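You operate a simulated robot arm through the tools that you are given. There is no shell and no other tool. Be economical: measure what you need, move in short steps, check, and stop when the job is done.

The job below is to be done with a simulated two-armed robot. You get a single attempt, and the scene is never put back.

Task
Take the lid off the white pot and lay it down on the top of the cupboard bench. Then put two of the steel cubes from the mixing bench on the left end of the long bench. Then pull the mixing bench drawer open. Do these in the order given.

It is judged by the outcome, as a careful person would: the job done as asked, and still so three seconds after it is handed in. It fails if anything else is knocked over, pushed out of place, dropped, spilled or broken. Lids that push on must go on centred and level and be pressed home; caps that screw on are set level and turned clockwise until they are tight.

Robot
Two 6-joint arms with two-finger grippers on one trunk, on a base that drives. Base frame: it is fixed to the floor where the robot stands at the start and does not move with it; the origin is under the middle of the robot, x ahead of it, y to its left, z up; the surface under the hand at the start is at about z = 0.88. Lengths are in m, angles in degrees, forces in N, time in s.
The left shoulder is at the start at [0.06, 0.142, 0.9], the right one opposite. With the tool pointing down near the work surface each hand reaches from about 0.28 to 0.7 m from the robot's upright axis, wherever it stands, measured 20 degrees to its own side. Places, roughly: left end of the long bench [-5.9, -3.8, 0.9]; mixing bench drawer [-4, -4.3, 0.8]; steel cube [-4, -4.25, 0.75]; white pot (7x7x6 cm) [0.6, 0.1, 0.9]. Payload 2.45 kg a hand.
The tool frame of a hand sits at the grasp point between the pads (the TCP): z along the fingers, y along the line on which they close. The tips reach 0.026 m beyond it. The gripper opens to 0.096 m. The gripper's body begins 0.069 m behind the TCP.
Orientation is that of the tool frame in the base frame, as a unit quaternion [x, y, z, w]. With the fingers straight down and closing along the base's y, the tool's x points along the base's -x, its y along +y and its z along -z.

Tools
- The arms move only by the tool jog_arm. It takes "left_increments", "right_increments" or both (then of equal length, played together; a hand with none holds still); each is a list of rows, each an object of numbers (a shift or turn left out is 0, a gripper value left out holds the last): "wx", "wy", "wz": the turn, a rotation vector about the base's x, y, z in degrees; "tx", "ty", "tz": the shift along the base's x, y, z in m; "grip": the finger opening in m, from 0 to 0.096. In form: [{"wx": .., "wy": .., "wz": .., "tx": .., "ty": .., "tz": .., "grip": ..}, ...]. A call has 1 to 8 rows; each row shifts and turns the commanded pose from where the row before left it. Rows are played at 5 a second. More than 0.05 m and 8.6 degrees between two rows, or a gripper value outside its range, and nothing of the call is played. A pose out of reach is approached as far as the arm can. The call stops where the force on the tool passes 40 N (or 10 N more than at its start, if that is more) or the arm is blocked; 0.2 s more then pass. The fingers move at their own pace and stop on an object; they squeeze with about 23 N. The grip force told is the motor's: it shows also when the fingers shut on nothing. Time passes only in rows, and 0.2 s behind the last, so rows that do not move let the fingers close. It gives the time, the measured TCP pose, the force on the tool (base axes), the opening and the grip force at its end, in the units of the frame above (readings bear some noise), with the torque about the TCP (base axes, N m) and any sound that the robot's microphone picked up.
- Cameras (640 x 400 px; columns grow to the right, rows downward): "scene" is now at [0.1387, 0.0209, 1.5083]; the picture's right is [0.26, -0.96, -0.00], its down [-0.68, -0.19, -0.71] and it looks along [0.68, 0.19, -0.71] (base axes); focal length 282 px, centre (320, 200). "left" rides on the left gripper at [0.082, -0.003, -0.098] in its tool frame; the picture's right is [0.04, 1.00, 0.00], its down [-0.73, 0.03, -0.68] and it looks along [-0.68, 0.03, 0.73] (tool axes); focal length 256 px, centre (320, 200). "right" rides on the right gripper at [0.082, 0.003, -0.098] in its tool frame; the picture's right is [-0.04, 1.00, 0.00], its down [-0.73, -0.03, -0.68] and it looks along [-0.68, -0.03, 0.73] (tool axes); focal length 256 px, centre (320, 200). There is no depth. A picture from a camera that has moved, and an enlarged one, comes with that camera's place and axes in the base frame and with its lens.
- grab_frame(camera): a new picture of that camera. It takes no simulated time.
- lift_body(by): slides the trunk up (or, below 0, down) by that many m; the arms and the scene camera ride with it, the base frame stays. It gives what a move gives, with no picture.
- roll_base(legs): drives the robot by 1 to 6 legs, each [ahead, turn to the left] in m and degrees, along the robot's own axes; the way and the turn of a leg run together, so that a leg with both is an arc; at most 1.5 m and 180 degrees a leg. The arms and the cameras ride along, it lands a little off, and it stops where it bumps. It gives what a move gives.
- pan_tilt(pan, tilt): turns the head with the scene camera to pan (to the left, within 86 degrees either way) and tilt (down, from -29 to 69), counted from straight ahead of the robot. It gives what a move gives.
- inspect(camera, box): a new picture of the part [left, top, right, bottom] of that camera's present view, enlarged. It takes no simulated time.
- close_job(): hands the job in; it is judged then, once.

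Work in short steps. Places have to be worked out from the pictures, the camera data and where the tool is seen: move nearer, look again, correct. Check each grasp and each placing, and mend what went wrong. You have 165 turns and 138 pictures in all, those below and enlarged ones among them. Open the grippers and draw the arms clear of the work before you hand the job in, unless the task says otherwise; then end with one line.

The tools are called by a JSON object that holds its "fn" and its "kwargs". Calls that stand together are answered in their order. jog_arm: Moves the arms, as the interface text tells. Its arguments: {"type":"object","properties":{"left_increments":{"type":"array"},"right_increments":{"type":"array"}},"required":[]} The other tools are called the same way: lift_body (by) slides the trunk up or down; roll_base (legs) drives the base; pan_tilt (pan, tilt) turns the head that bears the scene camera; grab_frame (camera) takes a picture; inspect (camera, box) takes an enlarged picture of a part of a camera's view; close_job () hands the job in.

At the start:

```text
time: 0.0
left_position: [0.5231, 0.312, 1.167]
left_tcp_rot: [0.003, 1.0, -0.001, 0.0]
left_ft_force: [-0.5, 0.7, -1.0]
left_torque: [0.01, 0.01, 0.01]
left_gripper_width: 0.096
left_grip_force: 0.0
right_position: [0.4842, -0.1732, 1.1447]
right_tcp_rot: [0.001, 1.0, 0.0, -0.001]
right_ft_force: [1.2, 0.2, -0.4]
right_torque: [0.01, -0.01, 0.05]
right_gripper_width: 0.0957
right_grip_force: 0.1
trunk travel left (down, up): [-0.525, 0.065]
robot x, y, heading: [-0.0001, -0.0007, 0.1]
head pan, tilt: [15.3, 44.8]
```

scene: 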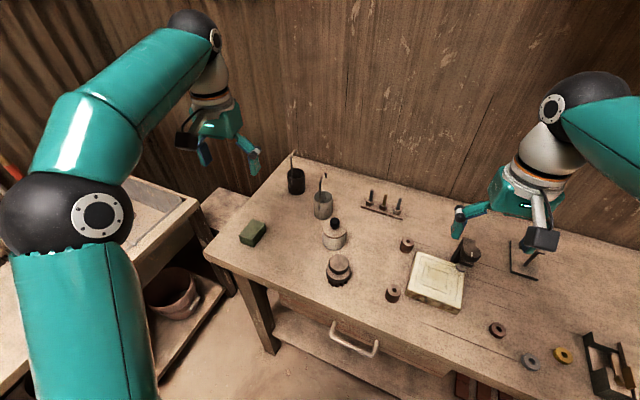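
right: 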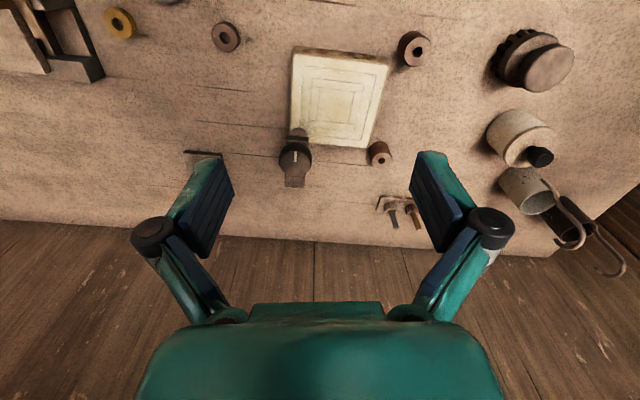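
left: 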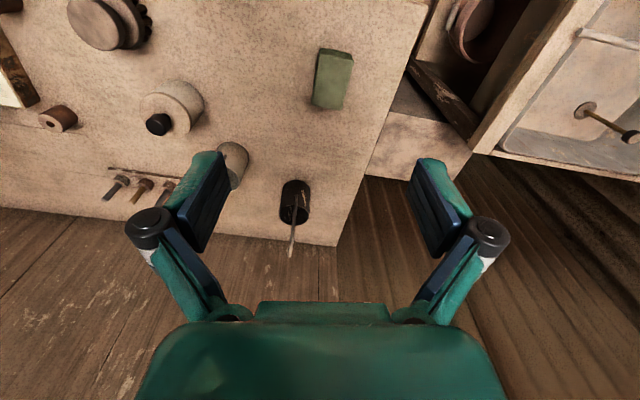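

I'll look closely at the pot first, and then around the room for the cupboard bench.

{"fn": "inspect", "kwargs": {"camera": "scene", "box": [260, 180, 420, 300]}}

{"fn": "pan_tilt", "kwargs": {"pan": 80, "tilt": 25}}

{"fn": "grab_frame", "kwargs": {"camera": "scene"}}

{"fn": "pan_tilt", "kwargs": {"pan": -80, "tilt": 25}}

{"fn": "grab_frame", "kwargs": {"camera": "scene"}}

```text
3.33 times, centred on (340, 240) of scene
camera zoom: at [0.1387, 0.0209, 1.5083], right [0.26, -0.96, 0.0], down [-0.68, -0.19, -0.71], along [0.68, 0.19, -0.71], focal length 940 px, centre (253, 67)
```

zoom: 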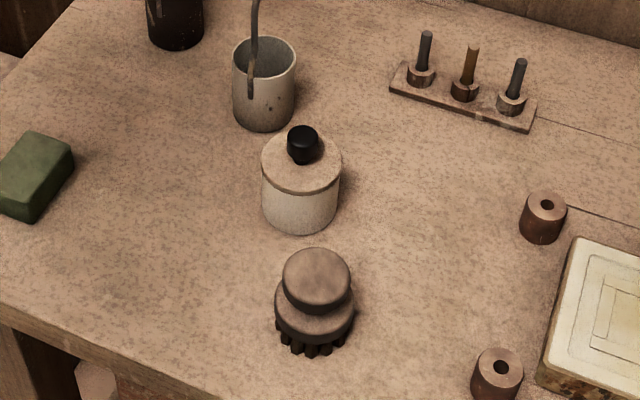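

```text
time: 1.4
left_position: [0.5246, 0.3114, 1.167]
left_tcp_rot: [0.002, 1.0, -0.001, 0.001]
left_ft_force: [0.2, 0.0, -0.2]
left_torque: [-0.03, 0.02, 0.0]
left_gripper_width: 0.0961
left_grip_force: 0.0
right_position: [0.4845, -0.1729, 1.1453]
right_tcp_rot: [0.002, 1.0, 0.0, 0.0]
right_ft_force: [0.2, -0.8, 0.0]
right_torque: [-0.02, 0.02, 0.02]
right_gripper_width: 0.0958
right_grip_force: 0.0
trunk travel left (down, up): [-0.525, 0.065]
robot x, y, heading: [-0.0012, -0.003, 0.1]
head pan, tilt: [80.0, 25.0]
```

```text
133 pictures are left
camera scene: at [0.0762, 0.0901, 1.5387], right [0.98, -0.17, 0.0], down [-0.07, -0.42, -0.91], along [0.16, 0.89, -0.42], focal length 282 px, centre (320, 200)
```

scene: 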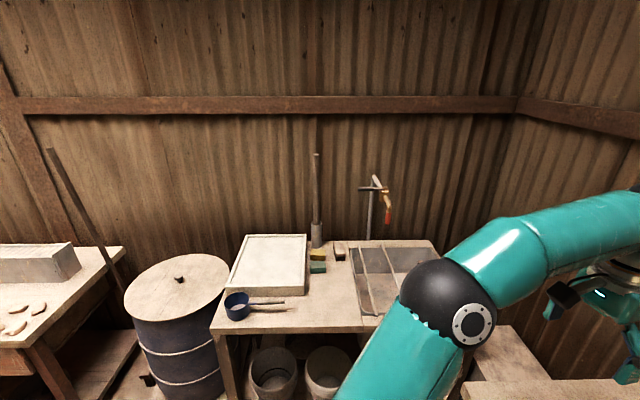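

```text
time: 3.8
left_position: [0.5249, 0.3109, 1.1664]
left_tcp_rot: [0.003, 1.0, -0.001, 0.0]
left_ft_force: [0.4, 0.0, 0.0]
left_torque: [-0.03, -0.01, -0.01]
left_gripper_width: 0.0958
left_grip_force: 0.1
right_position: [0.4832, -0.173, 1.145]
right_tcp_rot: [0.002, 1.0, 0.0, -0.001]
right_ft_force: [1.2, -0.2, 0.1]
right_torque: [0.01, 0.02, 0.01]
right_gripper_width: 0.096
right_grip_force: 0.1
trunk travel left (down, up): [-0.525, 0.065]
robot x, y, heading: [0.0032, 0.0007, -0.2]
head pan, tilt: [-80.0, 25.0]
```

```text
132 pictures are left
camera scene: at [0.0762, -0.0914, 1.5387], right [-0.98, -0.17, 0.0], down [-0.07, 0.42, -0.91], along [0.16, -0.89, -0.42], focal length 282 px, centre (320, 200)
```

scene: 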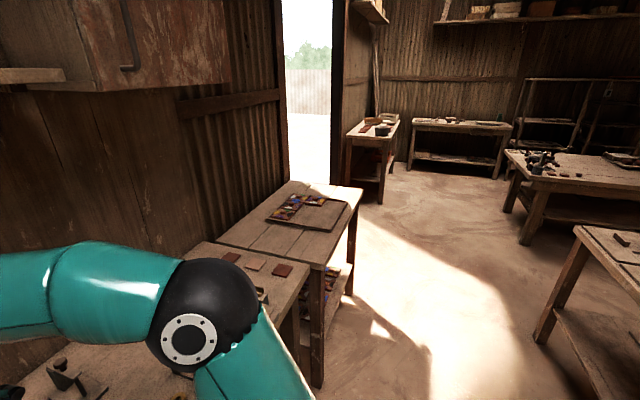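

The room is large; I need to identify the "cupboard bench". I'll look ahead and right at a flatter tilt.

{"fn": "pan_tilt", "kwargs": {"pan": -40, "tilt": 15}}

{"fn": "grab_frame", "kwargs": {"camera": "scene"}}

{"fn": "pan_tilt", "kwargs": {"pan": 10, "tilt": 20}}

{"fn": "grab_frame", "kwargs": {"camera": "scene"}}

```text
time: 4.9
left_position: [0.5244, 0.312, 1.1676]
left_tcp_rot: [0.002, 1.0, -0.002, 0.0]
left_ft_force: [-1.0, -0.6, -0.7]
left_torque: [-0.05, -0.04, -0.01]
left_gripper_width: 0.0961
left_grip_force: 0.1
right_position: [0.4836, -0.1735, 1.1454]
right_tcp_rot: [0.001, 1.0, 0.001, 0.0]
right_ft_force: [0.2, 0.1, -0.3]
right_torque: [-0.01, 0.01, 0.01]
right_gripper_width: 0.0961
right_grip_force: 0.1
trunk travel left (down, up): [-0.525, 0.065]
robot x, y, heading: [0.0036, -0.0018, -0.1]
head pan, tilt: [-40.0, 15.0]
```

```text
131 pictures are left
camera scene: at [0.1317, -0.0607, 1.5549], right [-0.64, -0.77, 0.0], down [-0.2, 0.17, -0.97], along [0.74, -0.62, -0.26], focal length 282 px, centre (320, 200)
```

scene: 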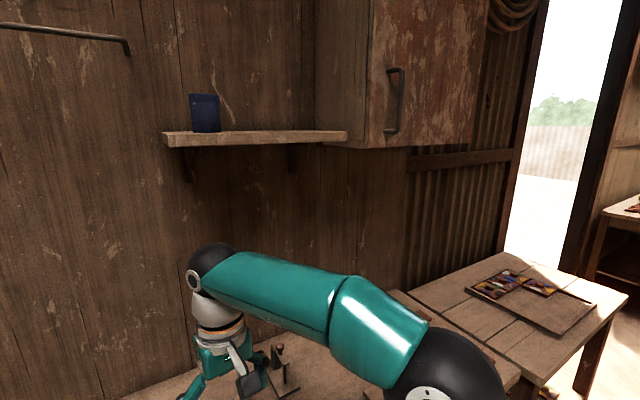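

```text
time: 6.1
left_position: [0.5231, 0.311, 1.1688]
left_tcp_rot: [0.003, 1.0, -0.001, 0.001]
left_ft_force: [0.5, -0.4, -0.2]
left_torque: [-0.03, 0.0, -0.02]
left_gripper_width: 0.0957
left_grip_force: 0.0
right_position: [0.4836, -0.1736, 1.1462]
right_tcp_rot: [0.001, 1.0, 0.0, 0.001]
right_ft_force: [-0.7, -0.1, 0.1]
right_torque: [0.02, 0.01, 0.02]
right_gripper_width: 0.096
right_grip_force: 0.0
trunk travel left (down, up): [-0.525, 0.065]
robot x, y, heading: [-0.0027, -0.0021, -0.0]
head pan, tilt: [10.0, 20.0]
```

```text
130 pictures are left
camera scene: at [0.1519, 0.0155, 1.5467], right [0.17, -0.98, 0.0], down [-0.34, -0.06, -0.94], along [0.93, 0.16, -0.34], focal length 282 px, centre (320, 200)
```

scene: 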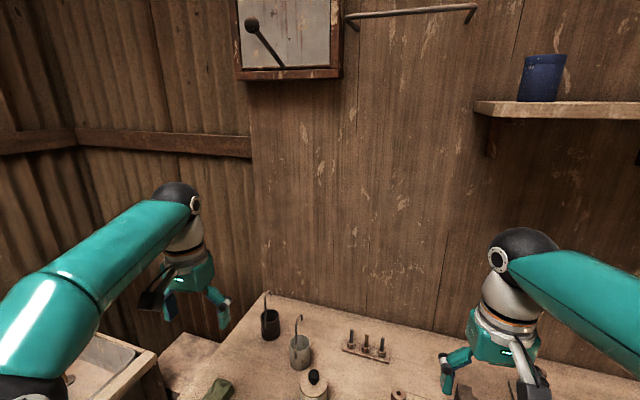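

The current bench could be one, but I should see the rest of the room. I back off a little and turn around to look.

{"fn": "roll_base", "kwargs": {"legs": [[-0.4, 0], [0, 170]]}}

{"fn": "pan_tilt", "kwargs": {"pan": 45, "tilt": 15}}

{"fn": "grab_frame", "kwargs": {"camera": "scene"}}

{"fn": "pan_tilt", "kwargs": {"pan": -40, "tilt": 15}}

{"fn": "grab_frame", "kwargs": {"camera": "scene"}}

```text
time: 11.9
left_position: [-0.3621, 0.6125, 1.1679]
left_tcp_rot: [-0.471, 0.882, 0.0, 0.003]
left_ft_force: [-0.6, -0.1, 0.3]
left_torque: [-0.06, -0.06, -0.01]
left_gripper_width: 0.0959
left_grip_force: 0.0
right_position: [0.0189, 0.311, 1.1463]
right_tcp_rot: [-0.471, 0.882, -0.001, -0.001]
right_ft_force: [-1.1, -0.3, -0.3]
right_torque: [-0.12, -0.04, 0.01]
right_gripper_width: 0.0961
right_grip_force: 0.0
trunk travel left (down, up): [-0.525, 0.065]
robot x, y, heading: [-0.3589, -0.023, 58.1]
head pan, tilt: [10.0, 20.0]
stopped in leg 2: the robot was blocked; the commanded pose is now the measured one
```

```text
time: 12.9
left_position: [-0.3609, 0.6108, 1.1694]
left_tcp_rot: [-0.47, 0.882, 0.002, 0.003]
left_ft_force: [-0.8, -0.5, 0.3]
left_torque: [0.01, 0.01, 0.02]
left_gripper_width: 0.0962
left_grip_force: 0.2
right_position: [0.0207, 0.3092, 1.1467]
right_tcp_rot: [-0.47, 0.882, 0.001, 0.001]
right_ft_force: [0.0, -0.3, 0.4]
right_torque: [0.01, -0.04, 0.0]
right_gripper_width: 0.0959
right_grip_force: 0.1
trunk travel left (down, up): [-0.525, 0.065]
robot x, y, heading: [-0.359, -0.0263, 57.9]
head pan, tilt: [45.0, 15.0]
```

```text
129 pictures are left
camera scene: at [-0.3462, 0.1191, 1.5548], right [0.97, 0.22, 0.0], down [0.06, -0.25, -0.97], along [-0.22, 0.94, -0.26], focal length 282 px, centre (320, 200)
```

scene: 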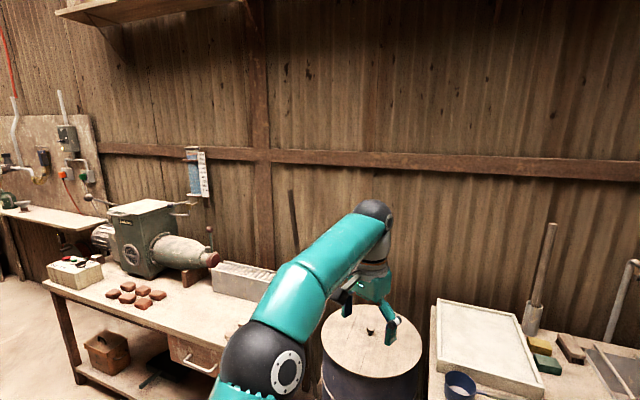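

```text
time: 14.5
left_position: [-0.3628, 0.6091, 1.1697]
left_tcp_rot: [-0.471, 0.882, 0.001, 0.003]
left_ft_force: [0.1, -0.1, -0.7]
left_torque: [0.01, 0.02, 0.0]
left_gripper_width: 0.0959
left_grip_force: 0.0
right_position: [0.0203, 0.3085, 1.1461]
right_tcp_rot: [-0.469, 0.883, 0.0, 0.001]
right_ft_force: [-0.2, -0.5, -0.5]
right_torque: [0.0, -0.03, -0.01]
right_gripper_width: 0.0962
right_grip_force: 0.0
trunk travel left (down, up): [-0.525, 0.065]
robot x, y, heading: [-0.3593, -0.0241, 57.7]
head pan, tilt: [-40.0, 15.0]
```

```text
128 pictures are left
camera scene: at [-0.2369, 0.0568, 1.5549], right [0.31, -0.95, 0.0], down [-0.25, -0.08, -0.97], along [0.92, 0.3, -0.26], focal length 282 px, centre (320, 200)
```

scene: 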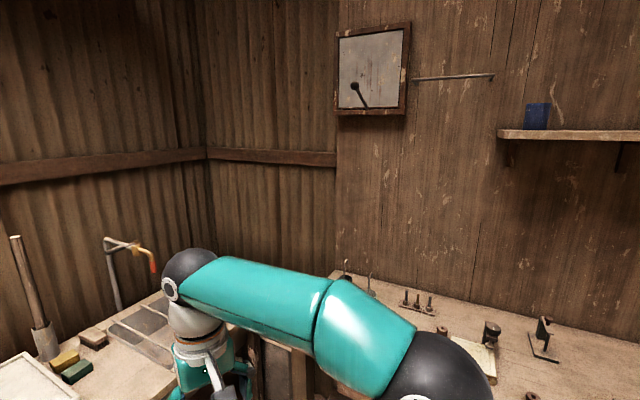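

Blocked during the left turn, with nothing disturbed that I can see. I'll look down beside the robot to understand the obstruction.

{"fn": "pan_tilt", "kwargs": {"pan": 86, "tilt": 35}}

{"fn": "grab_frame", "kwargs": {"camera": "scene"}}

{"fn": "grab_frame", "kwargs": {"camera": "left"}}

{"fn": "pan_tilt", "kwargs": {"pan": 0, "tilt": 60}}

{"fn": "grab_frame", "kwargs": {"camera": "scene"}}

```text
time: 16.5
left_position: [-0.362, 0.6101, 1.1693]
left_tcp_rot: [-0.47, 0.883, 0.001, 0.003]
left_ft_force: [0.1, 0.2, 0.0]
left_torque: [-0.02, -0.03, 0.0]
left_gripper_width: 0.096
left_grip_force: 0.0
right_position: [0.0202, 0.3084, 1.1465]
right_tcp_rot: [-0.47, 0.883, 0.001, 0.001]
right_ft_force: [-1.0, 0.5, 1.0]
right_torque: [0.0, 0.02, -0.02]
right_gripper_width: 0.096
right_grip_force: 0.1
trunk travel left (down, up): [-0.525, 0.065]
robot x, y, heading: [-0.3575, -0.0279, 58.1]
head pan, tilt: [85.9, 35.0]
```

```text
127 pictures are left
camera scene: at [-0.3968, 0.0799, 1.5229], right [0.59, 0.81, 0.0], down [0.46, -0.34, -0.82], along [-0.66, 0.48, -0.57], focal length 282 px, centre (320, 200)
```

scene: 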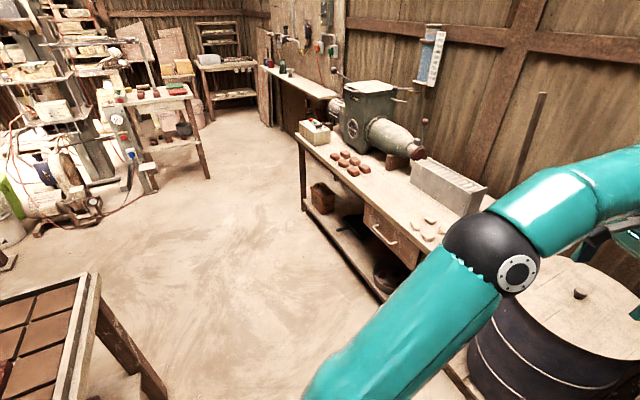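

```text
126 pictures are left
camera left: at [-0.405, 0.539, 1.2685], right [-0.85, 0.52, 0.0], down [0.38, 0.62, 0.68], along [0.36, 0.58, -0.73], focal length 256 px, centre (320, 200)
```

left: 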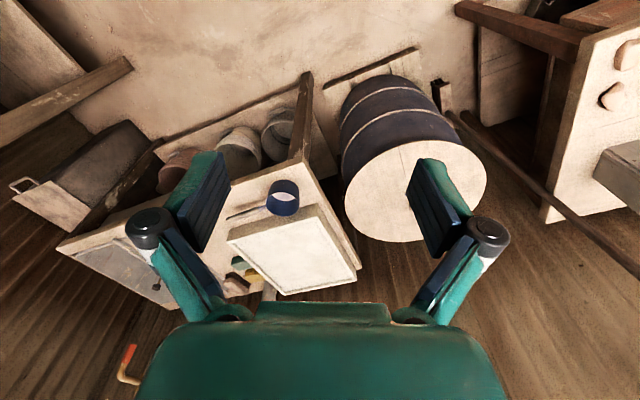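

```text
time: 18.1
left_position: [-0.3613, 0.6105, 1.1703]
left_tcp_rot: [-0.47, 0.882, 0.001, 0.004]
left_ft_force: [0.2, -0.3, -0.5]
left_torque: [-0.02, 0.01, -0.01]
left_gripper_width: 0.0963
left_grip_force: 0.1
right_position: [0.0199, 0.3094, 1.1463]
right_tcp_rot: [-0.47, 0.883, 0.001, 0.0]
right_ft_force: [0.4, 0.5, -0.7]
right_torque: [-0.02, 0.01, -0.01]
right_gripper_width: 0.096
right_grip_force: 0.0
trunk travel left (down, up): [-0.525, 0.065]
robot x, y, heading: [-0.3587, -0.0242, 58.0]
head pan, tilt: [0.0, 60.0]
```

```text
125 pictures are left
camera scene: at [-0.2904, 0.0844, 1.4886], right [0.85, -0.53, 0.0], down [-0.46, -0.73, -0.5], along [0.27, 0.42, -0.87], focal length 282 px, centre (320, 200)
```

scene: 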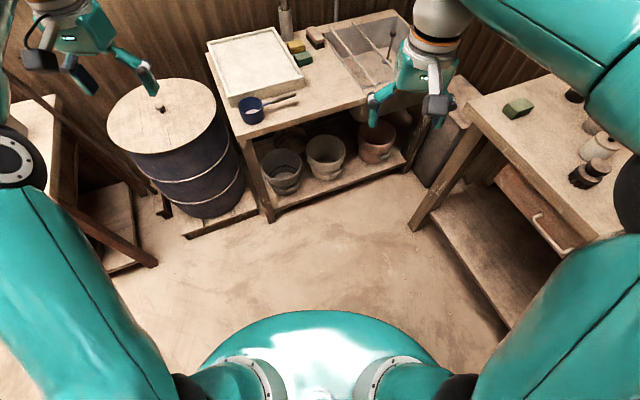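

A table behind the robot's left (about x<-0.85, y<-0.15) probably caught its tail. I edge forward and turn further left to see the rest.

{"fn": "roll_base", "kwargs": {"legs": [[0.15, 0], [0, 60]]}}

{"fn": "pan_tilt", "kwargs": {"pan": 60, "tilt": 25}}

{"fn": "grab_frame", "kwargs": {"camera": "scene"}}

{"fn": "pan_tilt", "kwargs": {"pan": 10, "tilt": 15}}

{"fn": "grab_frame", "kwargs": {"camera": "scene"}}

```text
time: 21.7
left_position: [-0.7385, 0.5344, 1.1702]
left_tcp_rot: [0.779, -0.627, -0.003, -0.005]
left_ft_force: [-0.9, -0.3, -0.7]
left_torque: [-0.02, -0.12, -0.02]
left_gripper_width: 0.0962
left_grip_force: 0.0
right_position: [-0.2555, 0.5995, 1.1484]
right_tcp_rot: [0.777, -0.629, 0.0, -0.003]
right_ft_force: [-2.0, -0.2, 0.1]
right_torque: [0.02, -0.06, -0.03]
right_gripper_width: 0.096
right_grip_force: 0.0
trunk travel left (down, up): [-0.525, 0.065]
robot x, y, heading: [-0.2413, 0.1037, 104.2]
head pan, tilt: [0.0, 60.0]
stopped in leg 2: the robot was blocked; the commanded pose is now the measured one
```

```text
time: 23.0
left_position: [-0.7342, 0.5354, 1.1707]
left_tcp_rot: [0.778, -0.629, -0.004, -0.004]
left_ft_force: [-0.5, -0.1, -0.5]
left_torque: [0.05, -0.01, -0.02]
left_gripper_width: 0.0959
left_grip_force: 0.0
right_position: [-0.252, 0.6005, 1.1495]
right_tcp_rot: [0.777, -0.63, -0.002, -0.001]
right_ft_force: [0.3, 0.3, -0.1]
right_torque: [0.0, -0.01, 0.01]
right_gripper_width: 0.0961
right_grip_force: 0.0
trunk travel left (down, up): [-0.525, 0.065]
robot x, y, heading: [-0.2418, 0.1066, 104.2]
head pan, tilt: [60.0, 25.0]
```

```text
124 pictures are left
camera scene: at [-0.3457, 0.1893, 1.5386], right [0.28, 0.96, 0.0], down [0.41, -0.12, -0.91], along [-0.87, 0.25, -0.42], focal length 282 px, centre (320, 200)
```

scene: 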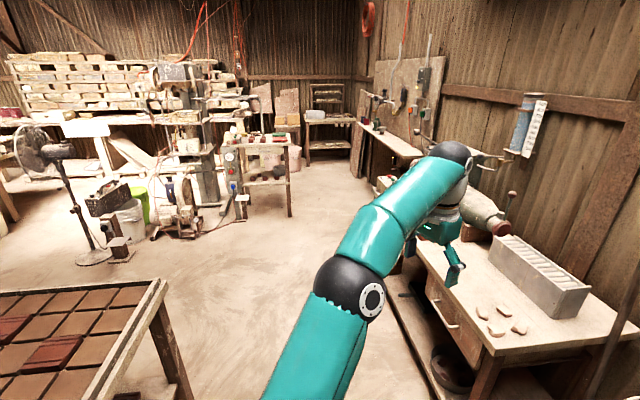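

```text
time: 24.2
left_position: [-0.7345, 0.5349, 1.1716]
left_tcp_rot: [0.778, -0.629, -0.004, -0.004]
left_ft_force: [0.4, 0.1, 0.1]
left_torque: [0.02, 0.0, 0.04]
left_gripper_width: 0.0957
left_grip_force: 0.0
right_position: [-0.2522, 0.6007, 1.1496]
right_tcp_rot: [0.777, -0.629, -0.001, -0.001]
right_ft_force: [-0.1, -0.2, -0.9]
right_torque: [-0.01, -0.03, 0.02]
right_gripper_width: 0.096
right_grip_force: 0.1
trunk travel left (down, up): [-0.525, 0.065]
robot x, y, heading: [-0.2399, 0.1032, 104.1]
head pan, tilt: [10.0, 15.0]
```

```text
123 pictures are left
camera scene: at [-0.2952, 0.2491, 1.5548], right [0.91, 0.41, 0.0], down [0.11, -0.24, -0.97], along [-0.39, 0.88, -0.26], focal length 282 px, centre (320, 200)
```

scene: 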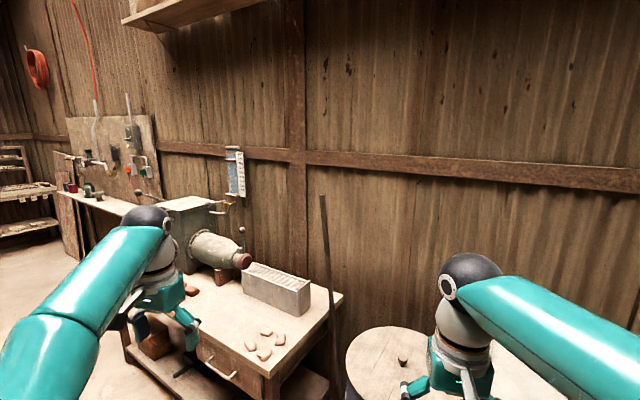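

Blocked again; I need to see the tiled table relative to the base. I look left/rear and steeply down, and also to the right.

{"fn": "pan_tilt", "kwargs": {"pan": 86, "tilt": 50}}

{"fn": "grab_frame", "kwargs": {"camera": "scene"}}

{"fn": "pan_tilt", "kwargs": {"pan": -86, "tilt": 50}}

{"fn": "grab_frame", "kwargs": {"camera": "scene"}}

```text
time: 25.7
left_position: [-0.7352, 0.536, 1.1734]
left_tcp_rot: [0.778, -0.628, -0.003, -0.004]
left_ft_force: [-1.2, 0.1, 0.1]
left_torque: [0.0, -0.01, 0.0]
left_gripper_width: 0.096
left_grip_force: 0.0
right_position: [-0.2515, 0.601, 1.1485]
right_tcp_rot: [0.777, -0.63, 0.0, 0.0]
right_ft_force: [-0.5, 0.1, -0.3]
right_torque: [0.02, -0.01, 0.01]
right_gripper_width: 0.0956
right_grip_force: 0.0
trunk travel left (down, up): [-0.525, 0.065]
robot x, y, heading: [-0.2405, 0.1051, 104.1]
head pan, tilt: [85.9, 50.0]
```

```text
122 pictures are left
camera scene: at [-0.3331, 0.1506, 1.5012], right [-0.17, 0.99, 0.0], down [0.75, 0.13, -0.64], along [-0.63, -0.11, -0.77], focal length 282 px, centre (320, 200)
```

scene: 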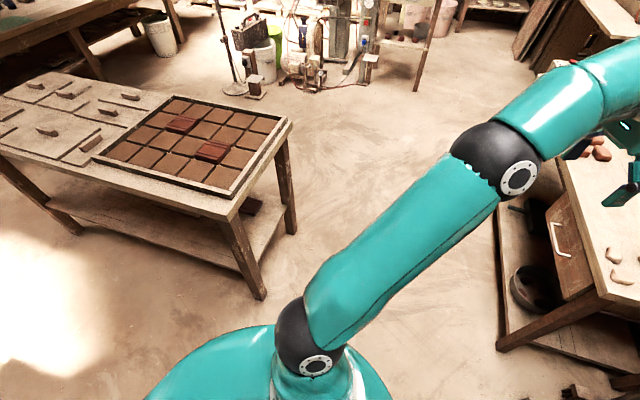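

```text
time: 28.3
left_position: [-0.733, 0.5345, 1.1714]
left_tcp_rot: [0.777, -0.629, -0.003, -0.004]
left_ft_force: [-0.1, 0.2, -0.5]
left_torque: [0.0, -0.02, 0.01]
left_gripper_width: 0.0959
left_grip_force: 0.2
right_position: [-0.2522, 0.6009, 1.1491]
right_tcp_rot: [0.777, -0.629, 0.0, -0.001]
right_ft_force: [-0.2, -0.2, -0.2]
right_torque: [-0.01, -0.02, 0.0]
right_gripper_width: 0.0959
right_grip_force: 0.1
trunk travel left (down, up): [-0.525, 0.065]
robot x, y, heading: [-0.2415, 0.1021, 104.0]
head pan, tilt: [-85.9, 50.0]
```

```text
121 pictures are left
camera scene: at [-0.184, 0.1876, 1.5012], right [0.31, -0.95, 0.0], down [-0.73, -0.24, -0.64], along [0.61, 0.2, -0.77], focal length 282 px, centre (320, 200)
```

scene: 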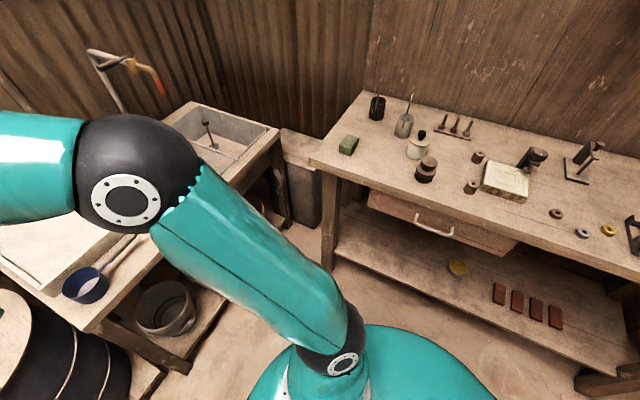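

Nothing visible explains the block. I'll try turning left a bit more in a small leg.

{"fn": "roll_base", "kwargs": {"legs": [[0, 30]]}}

```text
time: 30.3
left_position: [-0.8809, 0.2466, 1.1711]
left_tcp_rot: [0.909, -0.418, -0.003, -0.004]
left_ft_force: [-1.1, -0.1, -0.5]
left_torque: [0.02, -0.07, -0.02]
left_gripper_width: 0.0959
left_grip_force: 0.0
right_position: [-0.4887, 0.5367, 1.1498]
right_tcp_rot: [0.909, -0.417, 0.0, -0.001]
right_ft_force: [-1.6, -0.6, -0.5]
right_torque: [-0.01, 0.0, -0.01]
right_gripper_width: 0.0959
right_grip_force: 0.0
trunk travel left (down, up): [-0.525, 0.065]
robot x, y, heading: [-0.2235, 0.1201, 132.8]
head pan, tilt: [-85.9, 50.0]
stopped in leg 1: the robot was blocked; the commanded pose is now the measured one
```

It turned 28.8 of 30 degrees. I look around now.

{"fn": "pan_tilt", "kwargs": {"pan": 50, "tilt": 20}}

{"fn": "grab_frame", "kwargs": {"camera": "scene"}}

{"fn": "pan_tilt", "kwargs": {"pan": 86, "tilt": 55}}

{"fn": "grab_frame", "kwargs": {"camera": "scene"}}

{"fn": "pan_tilt", "kwargs": {"pan": -86, "tilt": 60}}

{"fn": "grab_frame", "kwargs": {"camera": "scene"}}

```text
time: 32.4
left_position: [-0.8794, 0.2473, 1.1725]
left_tcp_rot: [0.909, -0.417, -0.004, -0.003]
left_ft_force: [-1.2, 0.7, -0.3]
left_torque: [0.01, 0.02, 0.03]
left_gripper_width: 0.0959
left_grip_force: 0.1
right_position: [-0.4873, 0.5359, 1.15]
right_tcp_rot: [0.909, -0.418, -0.001, 0.0]
right_ft_force: [0.0, 0.1, 0.5]
right_torque: [0.01, 0.04, -0.01]
right_gripper_width: 0.096
right_grip_force: 0.1
trunk travel left (down, up): [-0.525, 0.065]
robot x, y, heading: [-0.2228, 0.1203, 132.7]
head pan, tilt: [50.0, 20.0]
```

```text
120 pictures are left
camera scene: at [-0.36, 0.1595, 1.5467], right [-0.05, 1.0, 0.0], down [0.34, 0.02, -0.94], along [-0.94, -0.05, -0.34], focal length 282 px, centre (320, 200)
```

scene: 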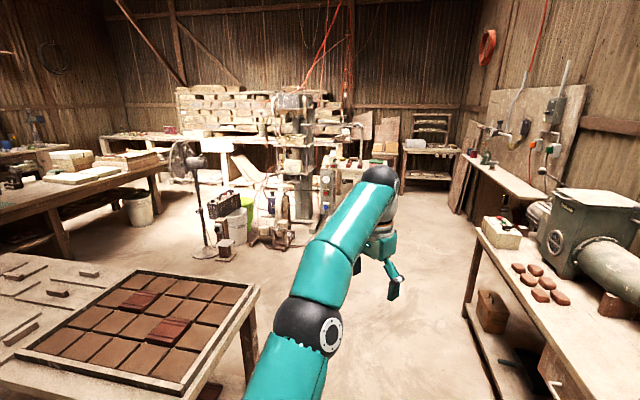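

```text
time: 33.5
left_position: [-0.8798, 0.2458, 1.1735]
left_tcp_rot: [0.909, -0.417, -0.004, -0.003]
left_ft_force: [-1.2, 0.0, 0.4]
left_torque: [0.0, -0.01, -0.02]
left_gripper_width: 0.0956
left_grip_force: 0.1
right_position: [-0.4864, 0.536, 1.1503]
right_tcp_rot: [0.909, -0.418, 0.0, -0.001]
right_ft_force: [-0.6, 0.1, 0.2]
right_torque: [0.05, 0.04, 0.01]
right_gripper_width: 0.0961
right_grip_force: 0.0
trunk travel left (down, up): [-0.525, 0.065]
robot x, y, heading: [-0.2269, 0.1197, 132.9]
head pan, tilt: [85.9, 55.0]
```

```text
119 pictures are left
camera scene: at [-0.3232, 0.1191, 1.4947], right [-0.63, 0.78, 0.0], down [0.64, 0.51, -0.57], along [-0.45, -0.36, -0.82], focal length 282 px, centre (320, 200)
```

scene: 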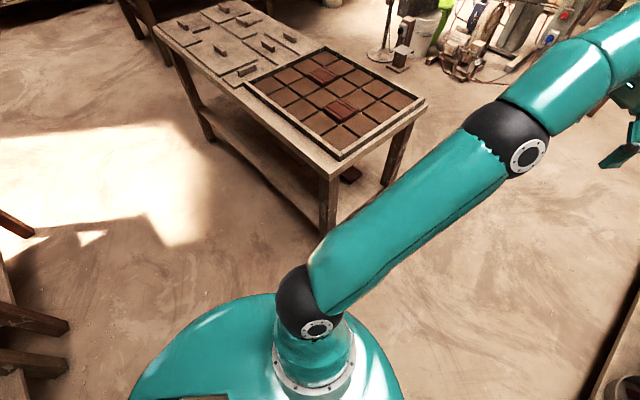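

```text
time: 36.1
left_position: [-0.8792, 0.2474, 1.1729]
left_tcp_rot: [0.909, -0.417, -0.004, -0.004]
left_ft_force: [0.4, 0.8, -0.2]
left_torque: [0.03, 0.03, -0.02]
left_gripper_width: 0.096
left_grip_force: 0.2
right_position: [-0.4879, 0.5371, 1.1495]
right_tcp_rot: [0.909, -0.417, -0.001, -0.001]
right_ft_force: [0.2, 0.0, -0.5]
right_torque: [0.0, 0.01, 0.03]
right_gripper_width: 0.0961
right_grip_force: 0.1
trunk travel left (down, up): [-0.525, 0.065]
robot x, y, heading: [-0.2264, 0.121, 132.8]
head pan, tilt: [-85.9, 60.0]
```

```text
118 pictures are left
camera scene: at [-0.2217, 0.2132, 1.4886], right [0.73, -0.68, 0.0], down [-0.59, -0.63, -0.5], along [0.34, 0.37, -0.87], focal length 282 px, centre (320, 200)
```

scene: 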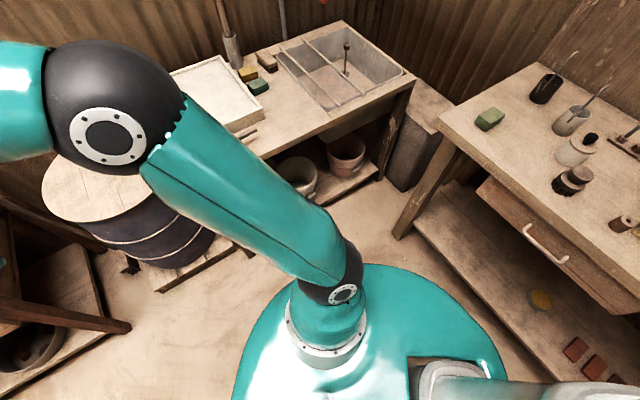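

Free floor lies to the -y side. I keep turning left in steps toward heading about 225-270 and look.

{"fn": "roll_base", "kwargs": {"legs": [[0, 60]]}}

{"fn": "pan_tilt", "kwargs": {"pan": 40, "tilt": 15}}

{"fn": "grab_frame", "kwargs": {"camera": "scene"}}

```text
time: 37.8
left_position: [-0.8861, 0.0342, 1.1699]
left_tcp_rot: [0.964, -0.266, -0.003, -0.003]
left_ft_force: [-0.7, -0.2, -0.4]
left_torque: [0.06, -0.04, 0.01]
left_gripper_width: 0.0961
left_grip_force: 0.1
right_position: [-0.609, 0.4333, 1.1511]
right_tcp_rot: [0.964, -0.264, -0.001, 0.0]
right_ft_force: [-0.7, 0.3, -0.3]
right_torque: [0.04, 0.01, 0.03]
right_gripper_width: 0.096
right_grip_force: 0.1
trunk travel left (down, up): [-0.525, 0.065]
robot x, y, heading: [-0.2192, 0.1322, 151.7]
head pan, tilt: [-85.9, 60.0]
stopped in leg 1: the robot was blocked; the commanded pose is now the measured one
```

```text
time: 39.9
left_position: [-0.8851, 0.0351, 1.1708]
left_tcp_rot: [0.964, -0.266, -0.002, -0.002]
left_ft_force: [0.8, -0.6, -0.6]
left_torque: [-0.03, -0.01, 0.02]
left_gripper_width: 0.0959
left_grip_force: 0.2
right_position: [-0.6076, 0.4339, 1.1516]
right_tcp_rot: [0.964, -0.265, -0.001, 0.0]
right_ft_force: [0.2, 0.3, 0.9]
right_torque: [-0.02, 0.0, 0.03]
right_gripper_width: 0.0958
right_grip_force: 0.1
trunk travel left (down, up): [-0.525, 0.065]
robot x, y, heading: [-0.2201, 0.1331, 152.2]
head pan, tilt: [40.0, 15.0]
```

```text
117 pictures are left
camera scene: at [-0.3652, 0.1435, 1.5548], right [-0.2, 0.98, 0.0], down [0.25, 0.05, -0.97], along [-0.95, -0.2, -0.26], focal length 282 px, centre (320, 200)
```

scene: 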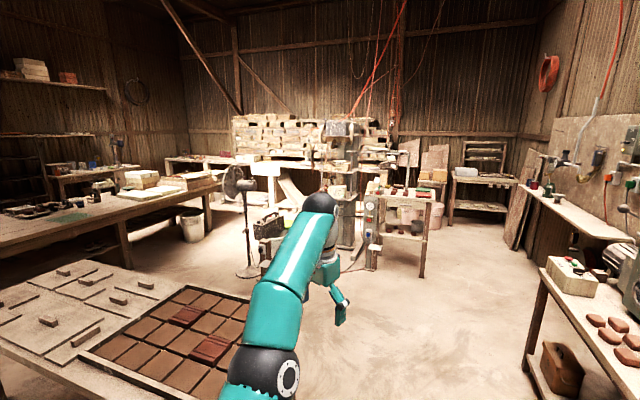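

The base looks like a large dome with a tail ~0.55 m behind, so it's probably touching the front bench now. I drive ahead a little and then continue turning left.

{"fn": "roll_base", "kwargs": {"legs": [[0.2, 0], [0, 75]]}}

{"fn": "pan_tilt", "kwargs": {"pan": 30, "tilt": 15}}

{"fn": "grab_frame", "kwargs": {"camera": "scene"}}

```text
time: 44.6
left_position: [-0.5453, -0.4072, 1.1781]
left_tcp_rot: [0.931, 0.356, -0.072, 0.032]
left_ft_force: [1.0, -0.3, 0.2]
left_torque: [0.04, 0.04, -0.03]
left_gripper_width: 0.096
left_grip_force: 0.0
right_position: [-0.8221, -0.024, 1.1513]
right_tcp_rot: [0.946, 0.325, -0.001, -0.001]
right_ft_force: [-0.1, -0.6, 0.1]
right_torque: [0.11, 0.06, -0.03]
right_gripper_width: 0.0959
right_grip_force: 0.1
trunk travel left (down, up): [-0.525, 0.065]
robot x, y, heading: [-0.4374, 0.2721, -137.4]
head pan, tilt: [40.0, 15.0]
stopped in leg 2: the robot was blocked; the commanded pose is now the measured one
```

```text
time: 45.4
left_position: [-0.5455, -0.4042, 1.1801]
left_tcp_rot: [0.931, 0.355, -0.072, 0.032]
left_ft_force: [-0.8, 0.2, 0.6]
left_torque: [0.01, 0.05, 0.01]
left_gripper_width: 0.0958
left_grip_force: 0.1
right_position: [-0.8248, -0.0208, 1.1516]
right_tcp_rot: [0.946, 0.325, -0.002, 0.0]
right_ft_force: [0.7, -1.3, 0.6]
right_torque: [0.03, 0.01, -0.01]
right_gripper_width: 0.0962
right_grip_force: 0.1
trunk travel left (down, up): [-0.525, 0.065]
robot x, y, heading: [-0.4339, 0.2738, -137.5]
head pan, tilt: [30.0, 15.0]
```

```text
116 pictures are left
camera scene: at [-0.5096, 0.1439, 1.5549], right [-0.95, 0.3, 0.0], down [0.08, 0.25, -0.97], along [-0.29, -0.92, -0.26], focal length 282 px, centre (320, 200)
```

scene: 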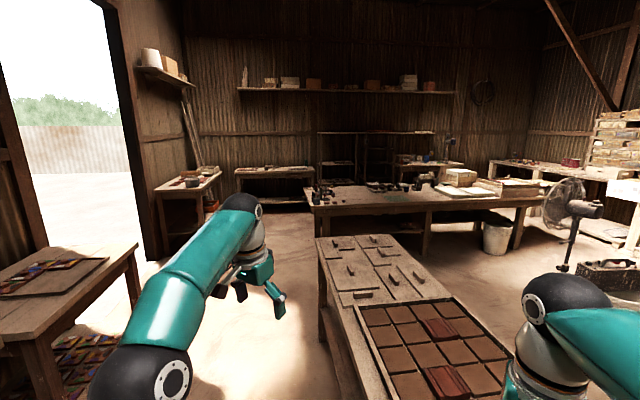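

Now I see the rest of the room; the mixing bench should be near pixel (427,168). I zoom in to identify the benches.

{"fn": "inspect", "kwargs": {"camera": "scene", "box": [130, 60, 370, 210]}}

{"fn": "inspect", "kwargs": {"camera": "scene", "box": [370, 80, 610, 230]}}

```text
2.67 times, centred on (250, 135) of scene
camera zoom: at [-0.5096, 0.1439, 1.5549], right [-0.95, 0.3, 0.0], down [0.08, 0.25, -0.97], along [-0.29, -0.92, -0.26], focal length 752 px, centre (507, 373)
```

zoom: 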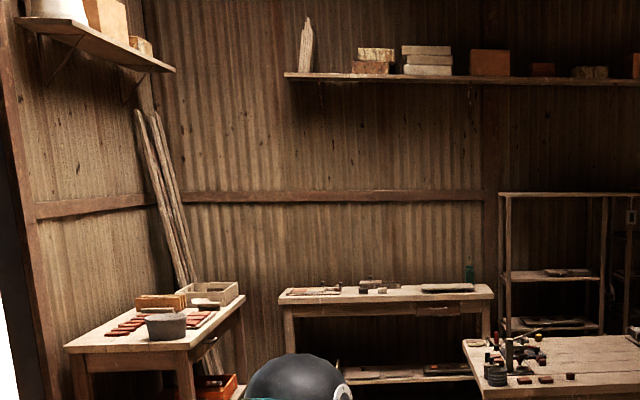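

```text
2.67 times, centred on (490, 155) of scene
camera zoom: at [-0.5096, 0.1439, 1.5549], right [-0.95, 0.3, 0.0], down [0.08, 0.25, -0.97], along [-0.29, -0.92, -0.26], focal length 752 px, centre (-133, 320)
```

zoom: 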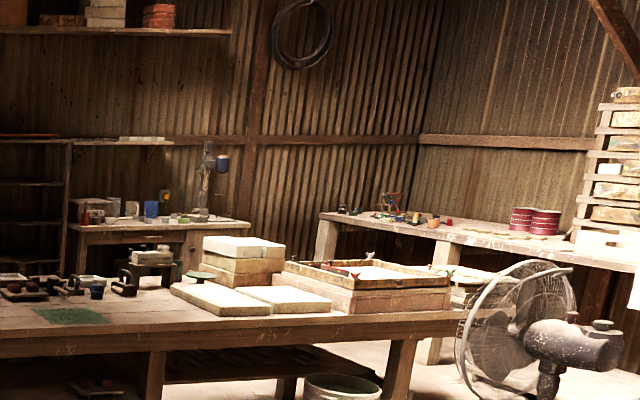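

The only cupboard seen so far is the wall one over the front-right. I look there from here to see which bench stands beneath it.

{"fn": "pan_tilt", "kwargs": {"pan": 86, "tilt": 12}}

{"fn": "grab_frame", "kwargs": {"camera": "scene"}}

{"fn": "pan_tilt", "kwargs": {"pan": 86, "tilt": 50}}

{"fn": "grab_frame", "kwargs": {"camera": "scene"}}

{"fn": "pan_tilt", "kwargs": {"pan": -86, "tilt": 50}}

{"fn": "grab_frame", "kwargs": {"camera": "scene"}}

```text
time: 46.6
left_position: [-0.5468, -0.4042, 1.1798]
left_tcp_rot: [0.932, 0.355, -0.072, 0.032]
left_ft_force: [-0.3, 0.6, -0.2]
left_torque: [0.03, -0.01, -0.03]
left_gripper_width: 0.0964
left_grip_force: 0.0
right_position: [-0.8252, -0.0209, 1.1518]
right_tcp_rot: [0.946, 0.325, -0.002, 0.001]
right_ft_force: [0.3, -0.4, -0.5]
right_torque: [0.0, 0.0, 0.0]
right_gripper_width: 0.0962
right_grip_force: 0.0
trunk travel left (down, up): [-0.525, 0.065]
robot x, y, heading: [-0.4353, 0.2765, -137.5]
head pan, tilt: [85.9, 12.0]
```

```text
113 pictures are left
camera scene: at [-0.4241, 0.1596, 1.5598], right [-0.78, -0.62, 0.0], down [-0.13, 0.16, -0.98], along [0.61, -0.77, -0.21], focal length 282 px, centre (320, 200)
```

scene: 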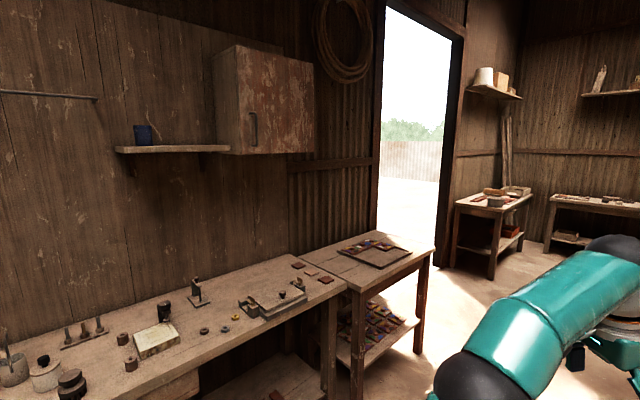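

```text
time: 47.7
left_position: [-0.5463, -0.404, 1.1806]
left_tcp_rot: [0.931, 0.355, -0.073, 0.032]
left_ft_force: [0.1, -1.5, 0.2]
left_torque: [-0.06, 0.0, 0.03]
left_gripper_width: 0.096
left_grip_force: 0.0
right_position: [-0.8251, -0.0211, 1.1517]
right_tcp_rot: [0.946, 0.324, -0.001, 0.001]
right_ft_force: [0.6, 0.0, -0.4]
right_torque: [-0.01, 0.0, 0.02]
right_gripper_width: 0.0961
right_grip_force: 0.0
trunk travel left (down, up): [-0.525, 0.065]
robot x, y, heading: [-0.4346, 0.2742, -137.8]
head pan, tilt: [85.9, 50.0]
```

```text
112 pictures are left
camera scene: at [-0.4341, 0.1724, 1.5012], right [-0.78, -0.62, 0.0], down [-0.48, 0.6, -0.64], along [0.4, -0.5, -0.77], focal length 282 px, centre (320, 200)
```

scene: 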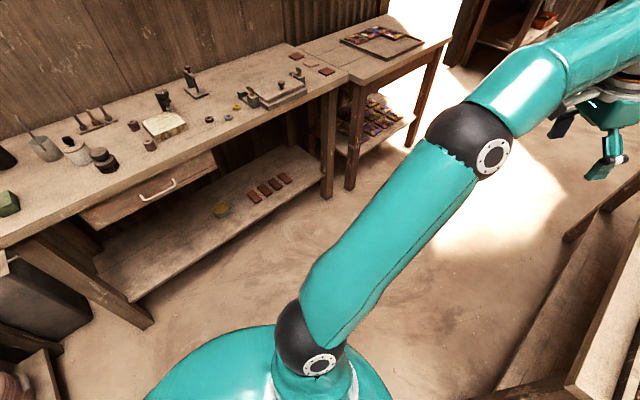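

```text
time: 50.3
left_position: [-0.5465, -0.4042, 1.1804]
left_tcp_rot: [0.932, 0.355, -0.072, 0.032]
left_ft_force: [-0.1, 0.7, -0.9]
left_torque: [-0.01, 0.01, 0.04]
left_gripper_width: 0.096
left_grip_force: 0.1
right_position: [-0.8253, -0.0208, 1.1516]
right_tcp_rot: [0.946, 0.325, -0.001, 0.001]
right_ft_force: [0.4, 0.3, 0.2]
right_torque: [-0.02, 0.02, 0.0]
right_gripper_width: 0.0962
right_grip_force: 0.0
trunk travel left (down, up): [-0.525, 0.065]
robot x, y, heading: [-0.4339, 0.27, -137.4]
head pan, tilt: [-85.9, 50.0]
```

```text
111 pictures are left
camera scene: at [-0.5379, 0.2857, 1.5012], right [0.69, 0.73, 0.0], down [0.56, -0.53, -0.64], along [-0.47, 0.44, -0.77], focal length 282 px, centre (320, 200)
```

scene: 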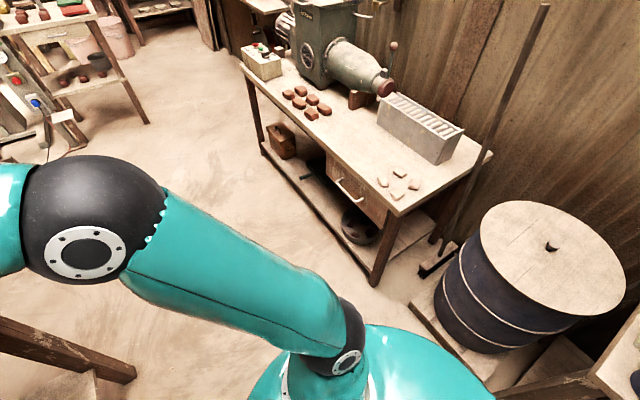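

The wall cupboard is fixed to the panel over the front bench, so the front bench with the pot is the "cupboard bench". I retrace my way back to it.

{"fn": "roll_base", "kwargs": {"legs": [[0, -70], [-0.2, 0], [0, -90]]}}

```text
time: 52.9
left_position: [-1.0072, -0.1145, 1.1829]
left_tcp_rot: [0.996, -0.039, -0.079, 0.003]
left_ft_force: [-0.2, 0.9, -0.5]
left_torque: [-0.08, -0.05, 0.04]
left_gripper_width: 0.096
left_grip_force: 0.0
right_position: [-0.9237, 0.3508, 1.1518]
right_tcp_rot: [0.997, -0.073, -0.001, 0.0]
right_ft_force: [0.4, 0.0, -1.0]
right_torque: [-0.04, 0.01, 0.01]
right_gripper_width: 0.0958
right_grip_force: 0.1
trunk travel left (down, up): [-0.525, 0.065]
robot x, y, heading: [-0.4425, 0.2367, 175.6]
head pan, tilt: [-85.9, 50.0]
stopped in leg 1: the robot was blocked; the commanded pose is now the measured one
```

Stopped at heading 176. I reverse a little and keep turning right.

{"fn": "roll_base", "kwargs": {"legs": [[-0.15, 0], [0, -60]]}}

```text
time: 57.2
left_position: [-0.8866, 0.535, 1.1834]
left_tcp_rot: [0.845, -0.528, -0.07, -0.036]
left_ft_force: [1.2, 0.6, 1.0]
left_torque: [-0.02, 0.06, 0.01]
left_gripper_width: 0.0961
left_grip_force: 0.1
right_position: [-0.4408, 0.6973, 1.1521]
right_tcp_rot: [0.83, -0.557, -0.001, 0.0]
right_ft_force: [0.3, -0.1, -0.7]
right_torque: [-0.05, 0.05, -0.05]
right_gripper_width: 0.096
right_grip_force: 0.1
trunk travel left (down, up): [-0.525, 0.065]
robot x, y, heading: [-0.3348, 0.2034, 115.1]
head pan, tilt: [-85.9, 50.0]
stopped in leg 2: the robot was blocked; the commanded pose is now the measured one
```

It did reach the turn; the "blocked" seems to be friction near the end. Continue turning right.

{"fn": "roll_base", "kwargs": {"legs": [[0, -60]]}}

{"fn": "roll_base", "kwargs": {"legs": [[0, -50]]}}

```text
time: 60.6
left_position: [-0.3286, 0.8454, 1.1816]
left_tcp_rot: [-0.467, 0.881, 0.041, 0.069]
left_ft_force: [0.0, -0.4, 0.1]
left_torque: [0.03, 0.01, 0.01]
left_gripper_width: 0.0959
left_grip_force: 0.1
right_position: [0.0333, 0.5421, 1.1536]
right_tcp_rot: [-0.439, 0.898, 0.001, 0.001]
right_ft_force: [-0.7, -0.4, -0.2]
right_torque: [0.01, -0.01, -0.01]
right_gripper_width: 0.0959
right_grip_force: 0.1
trunk travel left (down, up): [-0.525, 0.065]
robot x, y, heading: [-0.3751, 0.2267, 55.7]
head pan, tilt: [-85.9, 50.0]
```

```text
time: 63.6
left_position: [0.1353, 0.5841, 1.182]
left_tcp_rot: [-0.046, 0.996, 0.009, 0.079]
left_ft_force: [-1.0, -0.5, 0.4]
left_torque: [0.0, 0.01, -0.01]
left_gripper_width: 0.0961
left_grip_force: 0.0
right_position: [0.1295, 0.1117, 1.1529]
right_tcp_rot: [-0.012, 1.0, 0.0, 0.001]
right_ft_force: [-0.3, 0.2, 0.1]
right_torque: [-0.01, 0.0, 0.01]
right_gripper_width: 0.0957
right_grip_force: 0.2
trunk travel left (down, up): [-0.525, 0.065]
robot x, y, heading: [-0.3743, 0.2689, 5.2]
head pan, tilt: [-85.9, 50.0]
```

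I'm at (-0.374, 0.269), heading 5. I drive back to the original spot near (0,0).

{"fn": "roll_base", "kwargs": {"legs": [[0, -41], [0.45, 0], [0, 36]]}}

{"fn": "pan_tilt", "kwargs": {"pan": 15, "tilt": 45}}

{"fn": "grab_frame", "kwargs": {"camera": "scene"}}

```text
time: 70.4
left_position: [0.5234, 0.2697, 1.1834]
left_tcp_rot: [0.001, 0.997, 0.005, 0.079]
left_ft_force: [1.0, -0.2, -0.6]
left_torque: [0.03, 0.03, 0.02]
left_gripper_width: 0.096
left_grip_force: 0.0
right_position: [0.474, -0.201, 1.1542]
right_tcp_rot: [0.035, 0.999, 0.0, 0.001]
right_ft_force: [0.3, -0.5, 0.0]
right_torque: [-0.02, 0.02, 0.02]
right_gripper_width: 0.0962
right_grip_force: 0.1
trunk travel left (down, up): [-0.525, 0.065]
robot x, y, heading: [-0.0164, -0.0151, -0.5]
head pan, tilt: [-85.9, 50.0]
```

```text
time: 72.2
left_position: [0.5233, 0.2698, 1.1833]
left_tcp_rot: [0.001, 0.997, 0.005, 0.081]
left_ft_force: [0.2, -0.5, -0.3]
left_torque: [0.0, 0.02, -0.02]
left_gripper_width: 0.0961
left_grip_force: 0.1
right_position: [0.4732, -0.2017, 1.1547]
right_tcp_rot: [0.035, 0.999, -0.001, 0.001]
right_ft_force: [-0.1, -0.3, -0.4]
right_torque: [0.01, -0.02, -0.01]
right_gripper_width: 0.0961
right_grip_force: 0.0
trunk travel left (down, up): [-0.525, 0.065]
robot x, y, heading: [-0.0159, -0.0122, -0.5]
head pan, tilt: [15.0, 45.0]
```

```text
110 pictures are left
camera scene: at [0.1249, 0.008, 1.508], right [0.25, -0.97, 0.0], down [-0.68, -0.18, -0.71], along [0.68, 0.18, -0.71], focal length 282 px, centre (320, 200)
```

scene: 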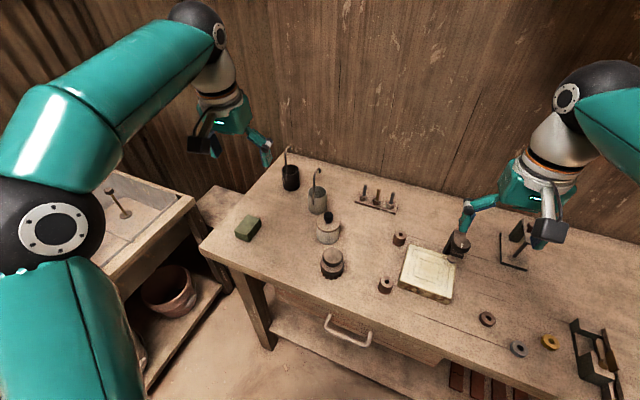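

Back in place and everything on the bench undisturbed. I level the left tool and bring it above the pot (knob about (0.61, 0.11)).

{"fn": "jog_arm", "kwargs": {"left_increments": [{"wy": 4.6, "tx": 0.02, "ty": -0.035, "tz": -0.01}, {"wy": 4.6, "tx": 0.02, "ty": -0.04, "tz": -0.01}, {"tx": 0.02, "ty": -0.04, "tz": -0.01}, {"tx": 0.02, "ty": -0.04, "tz": -0.01}, {}, {}]}}

{"fn": "grab_frame", "kwargs": {"camera": "left"}}

```text
time: 73.6
left_position: [0.5833, 0.1213, 1.1383]
left_tcp_rot: [0.001, 1.0, 0.006, -0.001]
left_ft_force: [0.6, -0.4, 0.3]
left_torque: [-0.01, -0.01, -0.01]
left_gripper_width: 0.0957
left_grip_force: 0.1
left hand out of reach, approached as far as the arm can: row 4
right_position: [0.4722, -0.202, 1.154]
right_tcp_rot: [0.035, 0.999, 0.0, 0.001]
right_ft_force: [0.2, -0.1, -0.2]
right_torque: [0.01, 0.02, 0.02]
right_gripper_width: 0.096
right_grip_force: 0.0
trunk travel left (down, up): [-0.525, 0.065]
robot x, y, heading: [-0.0152, -0.015, -0.2]
head pan, tilt: [15.0, 45.0]
```

```text
109 pictures are left
camera left: at [0.5016, 0.1168, 1.2383], right [-0.04, 1.0, 0.01], down [0.73, 0.02, 0.68], along [0.68, 0.03, -0.73], focal length 256 px, centre (320, 200)
```

left: 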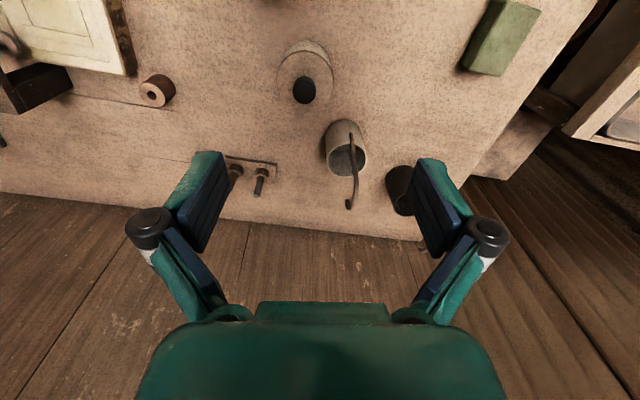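

Knob appears at about (0.604, 0.106). I narrow the grip and descend to just above it, then look again.

{"fn": "jog_arm", "kwargs": {"left_increments": [{"tz": -0.03, "ty": -0.005, "grip": 0.055}, {"tz": -0.03, "ty": -0.004}, {"tz": -0.03}, {"tz": -0.02}, {}, {}]}}

{"fn": "grab_frame", "kwargs": {"camera": "left"}}

{"fn": "inspect", "kwargs": {"camera": "scene", "box": [240, 140, 400, 260]}}

```text
time: 75.0
left_position: [0.5838, 0.1139, 1.0309]
left_tcp_rot: [0.002, 1.0, 0.005, -0.001]
left_ft_force: [-0.2, 0.6, 0.5]
left_torque: [0.02, 0.03, 0.0]
left_gripper_width: 0.055
left_grip_force: 0.0
right_position: [0.4737, -0.2016, 1.154]
right_tcp_rot: [0.035, 0.999, 0.0, 0.0]
right_ft_force: [1.0, 0.1, 0.1]
right_torque: [0.01, -0.01, 0.0]
right_gripper_width: 0.096
right_grip_force: 0.1
trunk travel left (down, up): [-0.525, 0.065]
robot x, y, heading: [-0.0146, -0.0165, -0.1]
head pan, tilt: [15.0, 45.0]
```

```text
108 pictures are left
camera left: at [0.5022, 0.1073, 1.1287], right [-0.04, 1.0, 0.01], down [0.73, 0.02, 0.68], along [0.68, 0.03, -0.73], focal length 256 px, centre (320, 200)
```

left: 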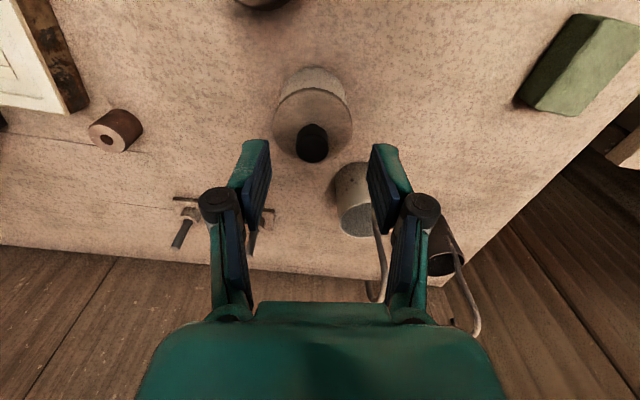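

```text
3.33 times, centred on (320, 200) of scene
camera zoom: at [0.1251, 0.0079, 1.508], right [0.25, -0.97, 0.0], down [-0.68, -0.18, -0.71], along [0.68, 0.18, -0.71], focal length 940 px, centre (320, 200)
```

zoom: 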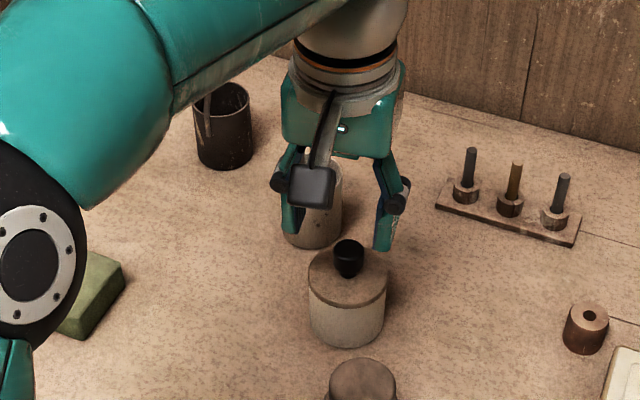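

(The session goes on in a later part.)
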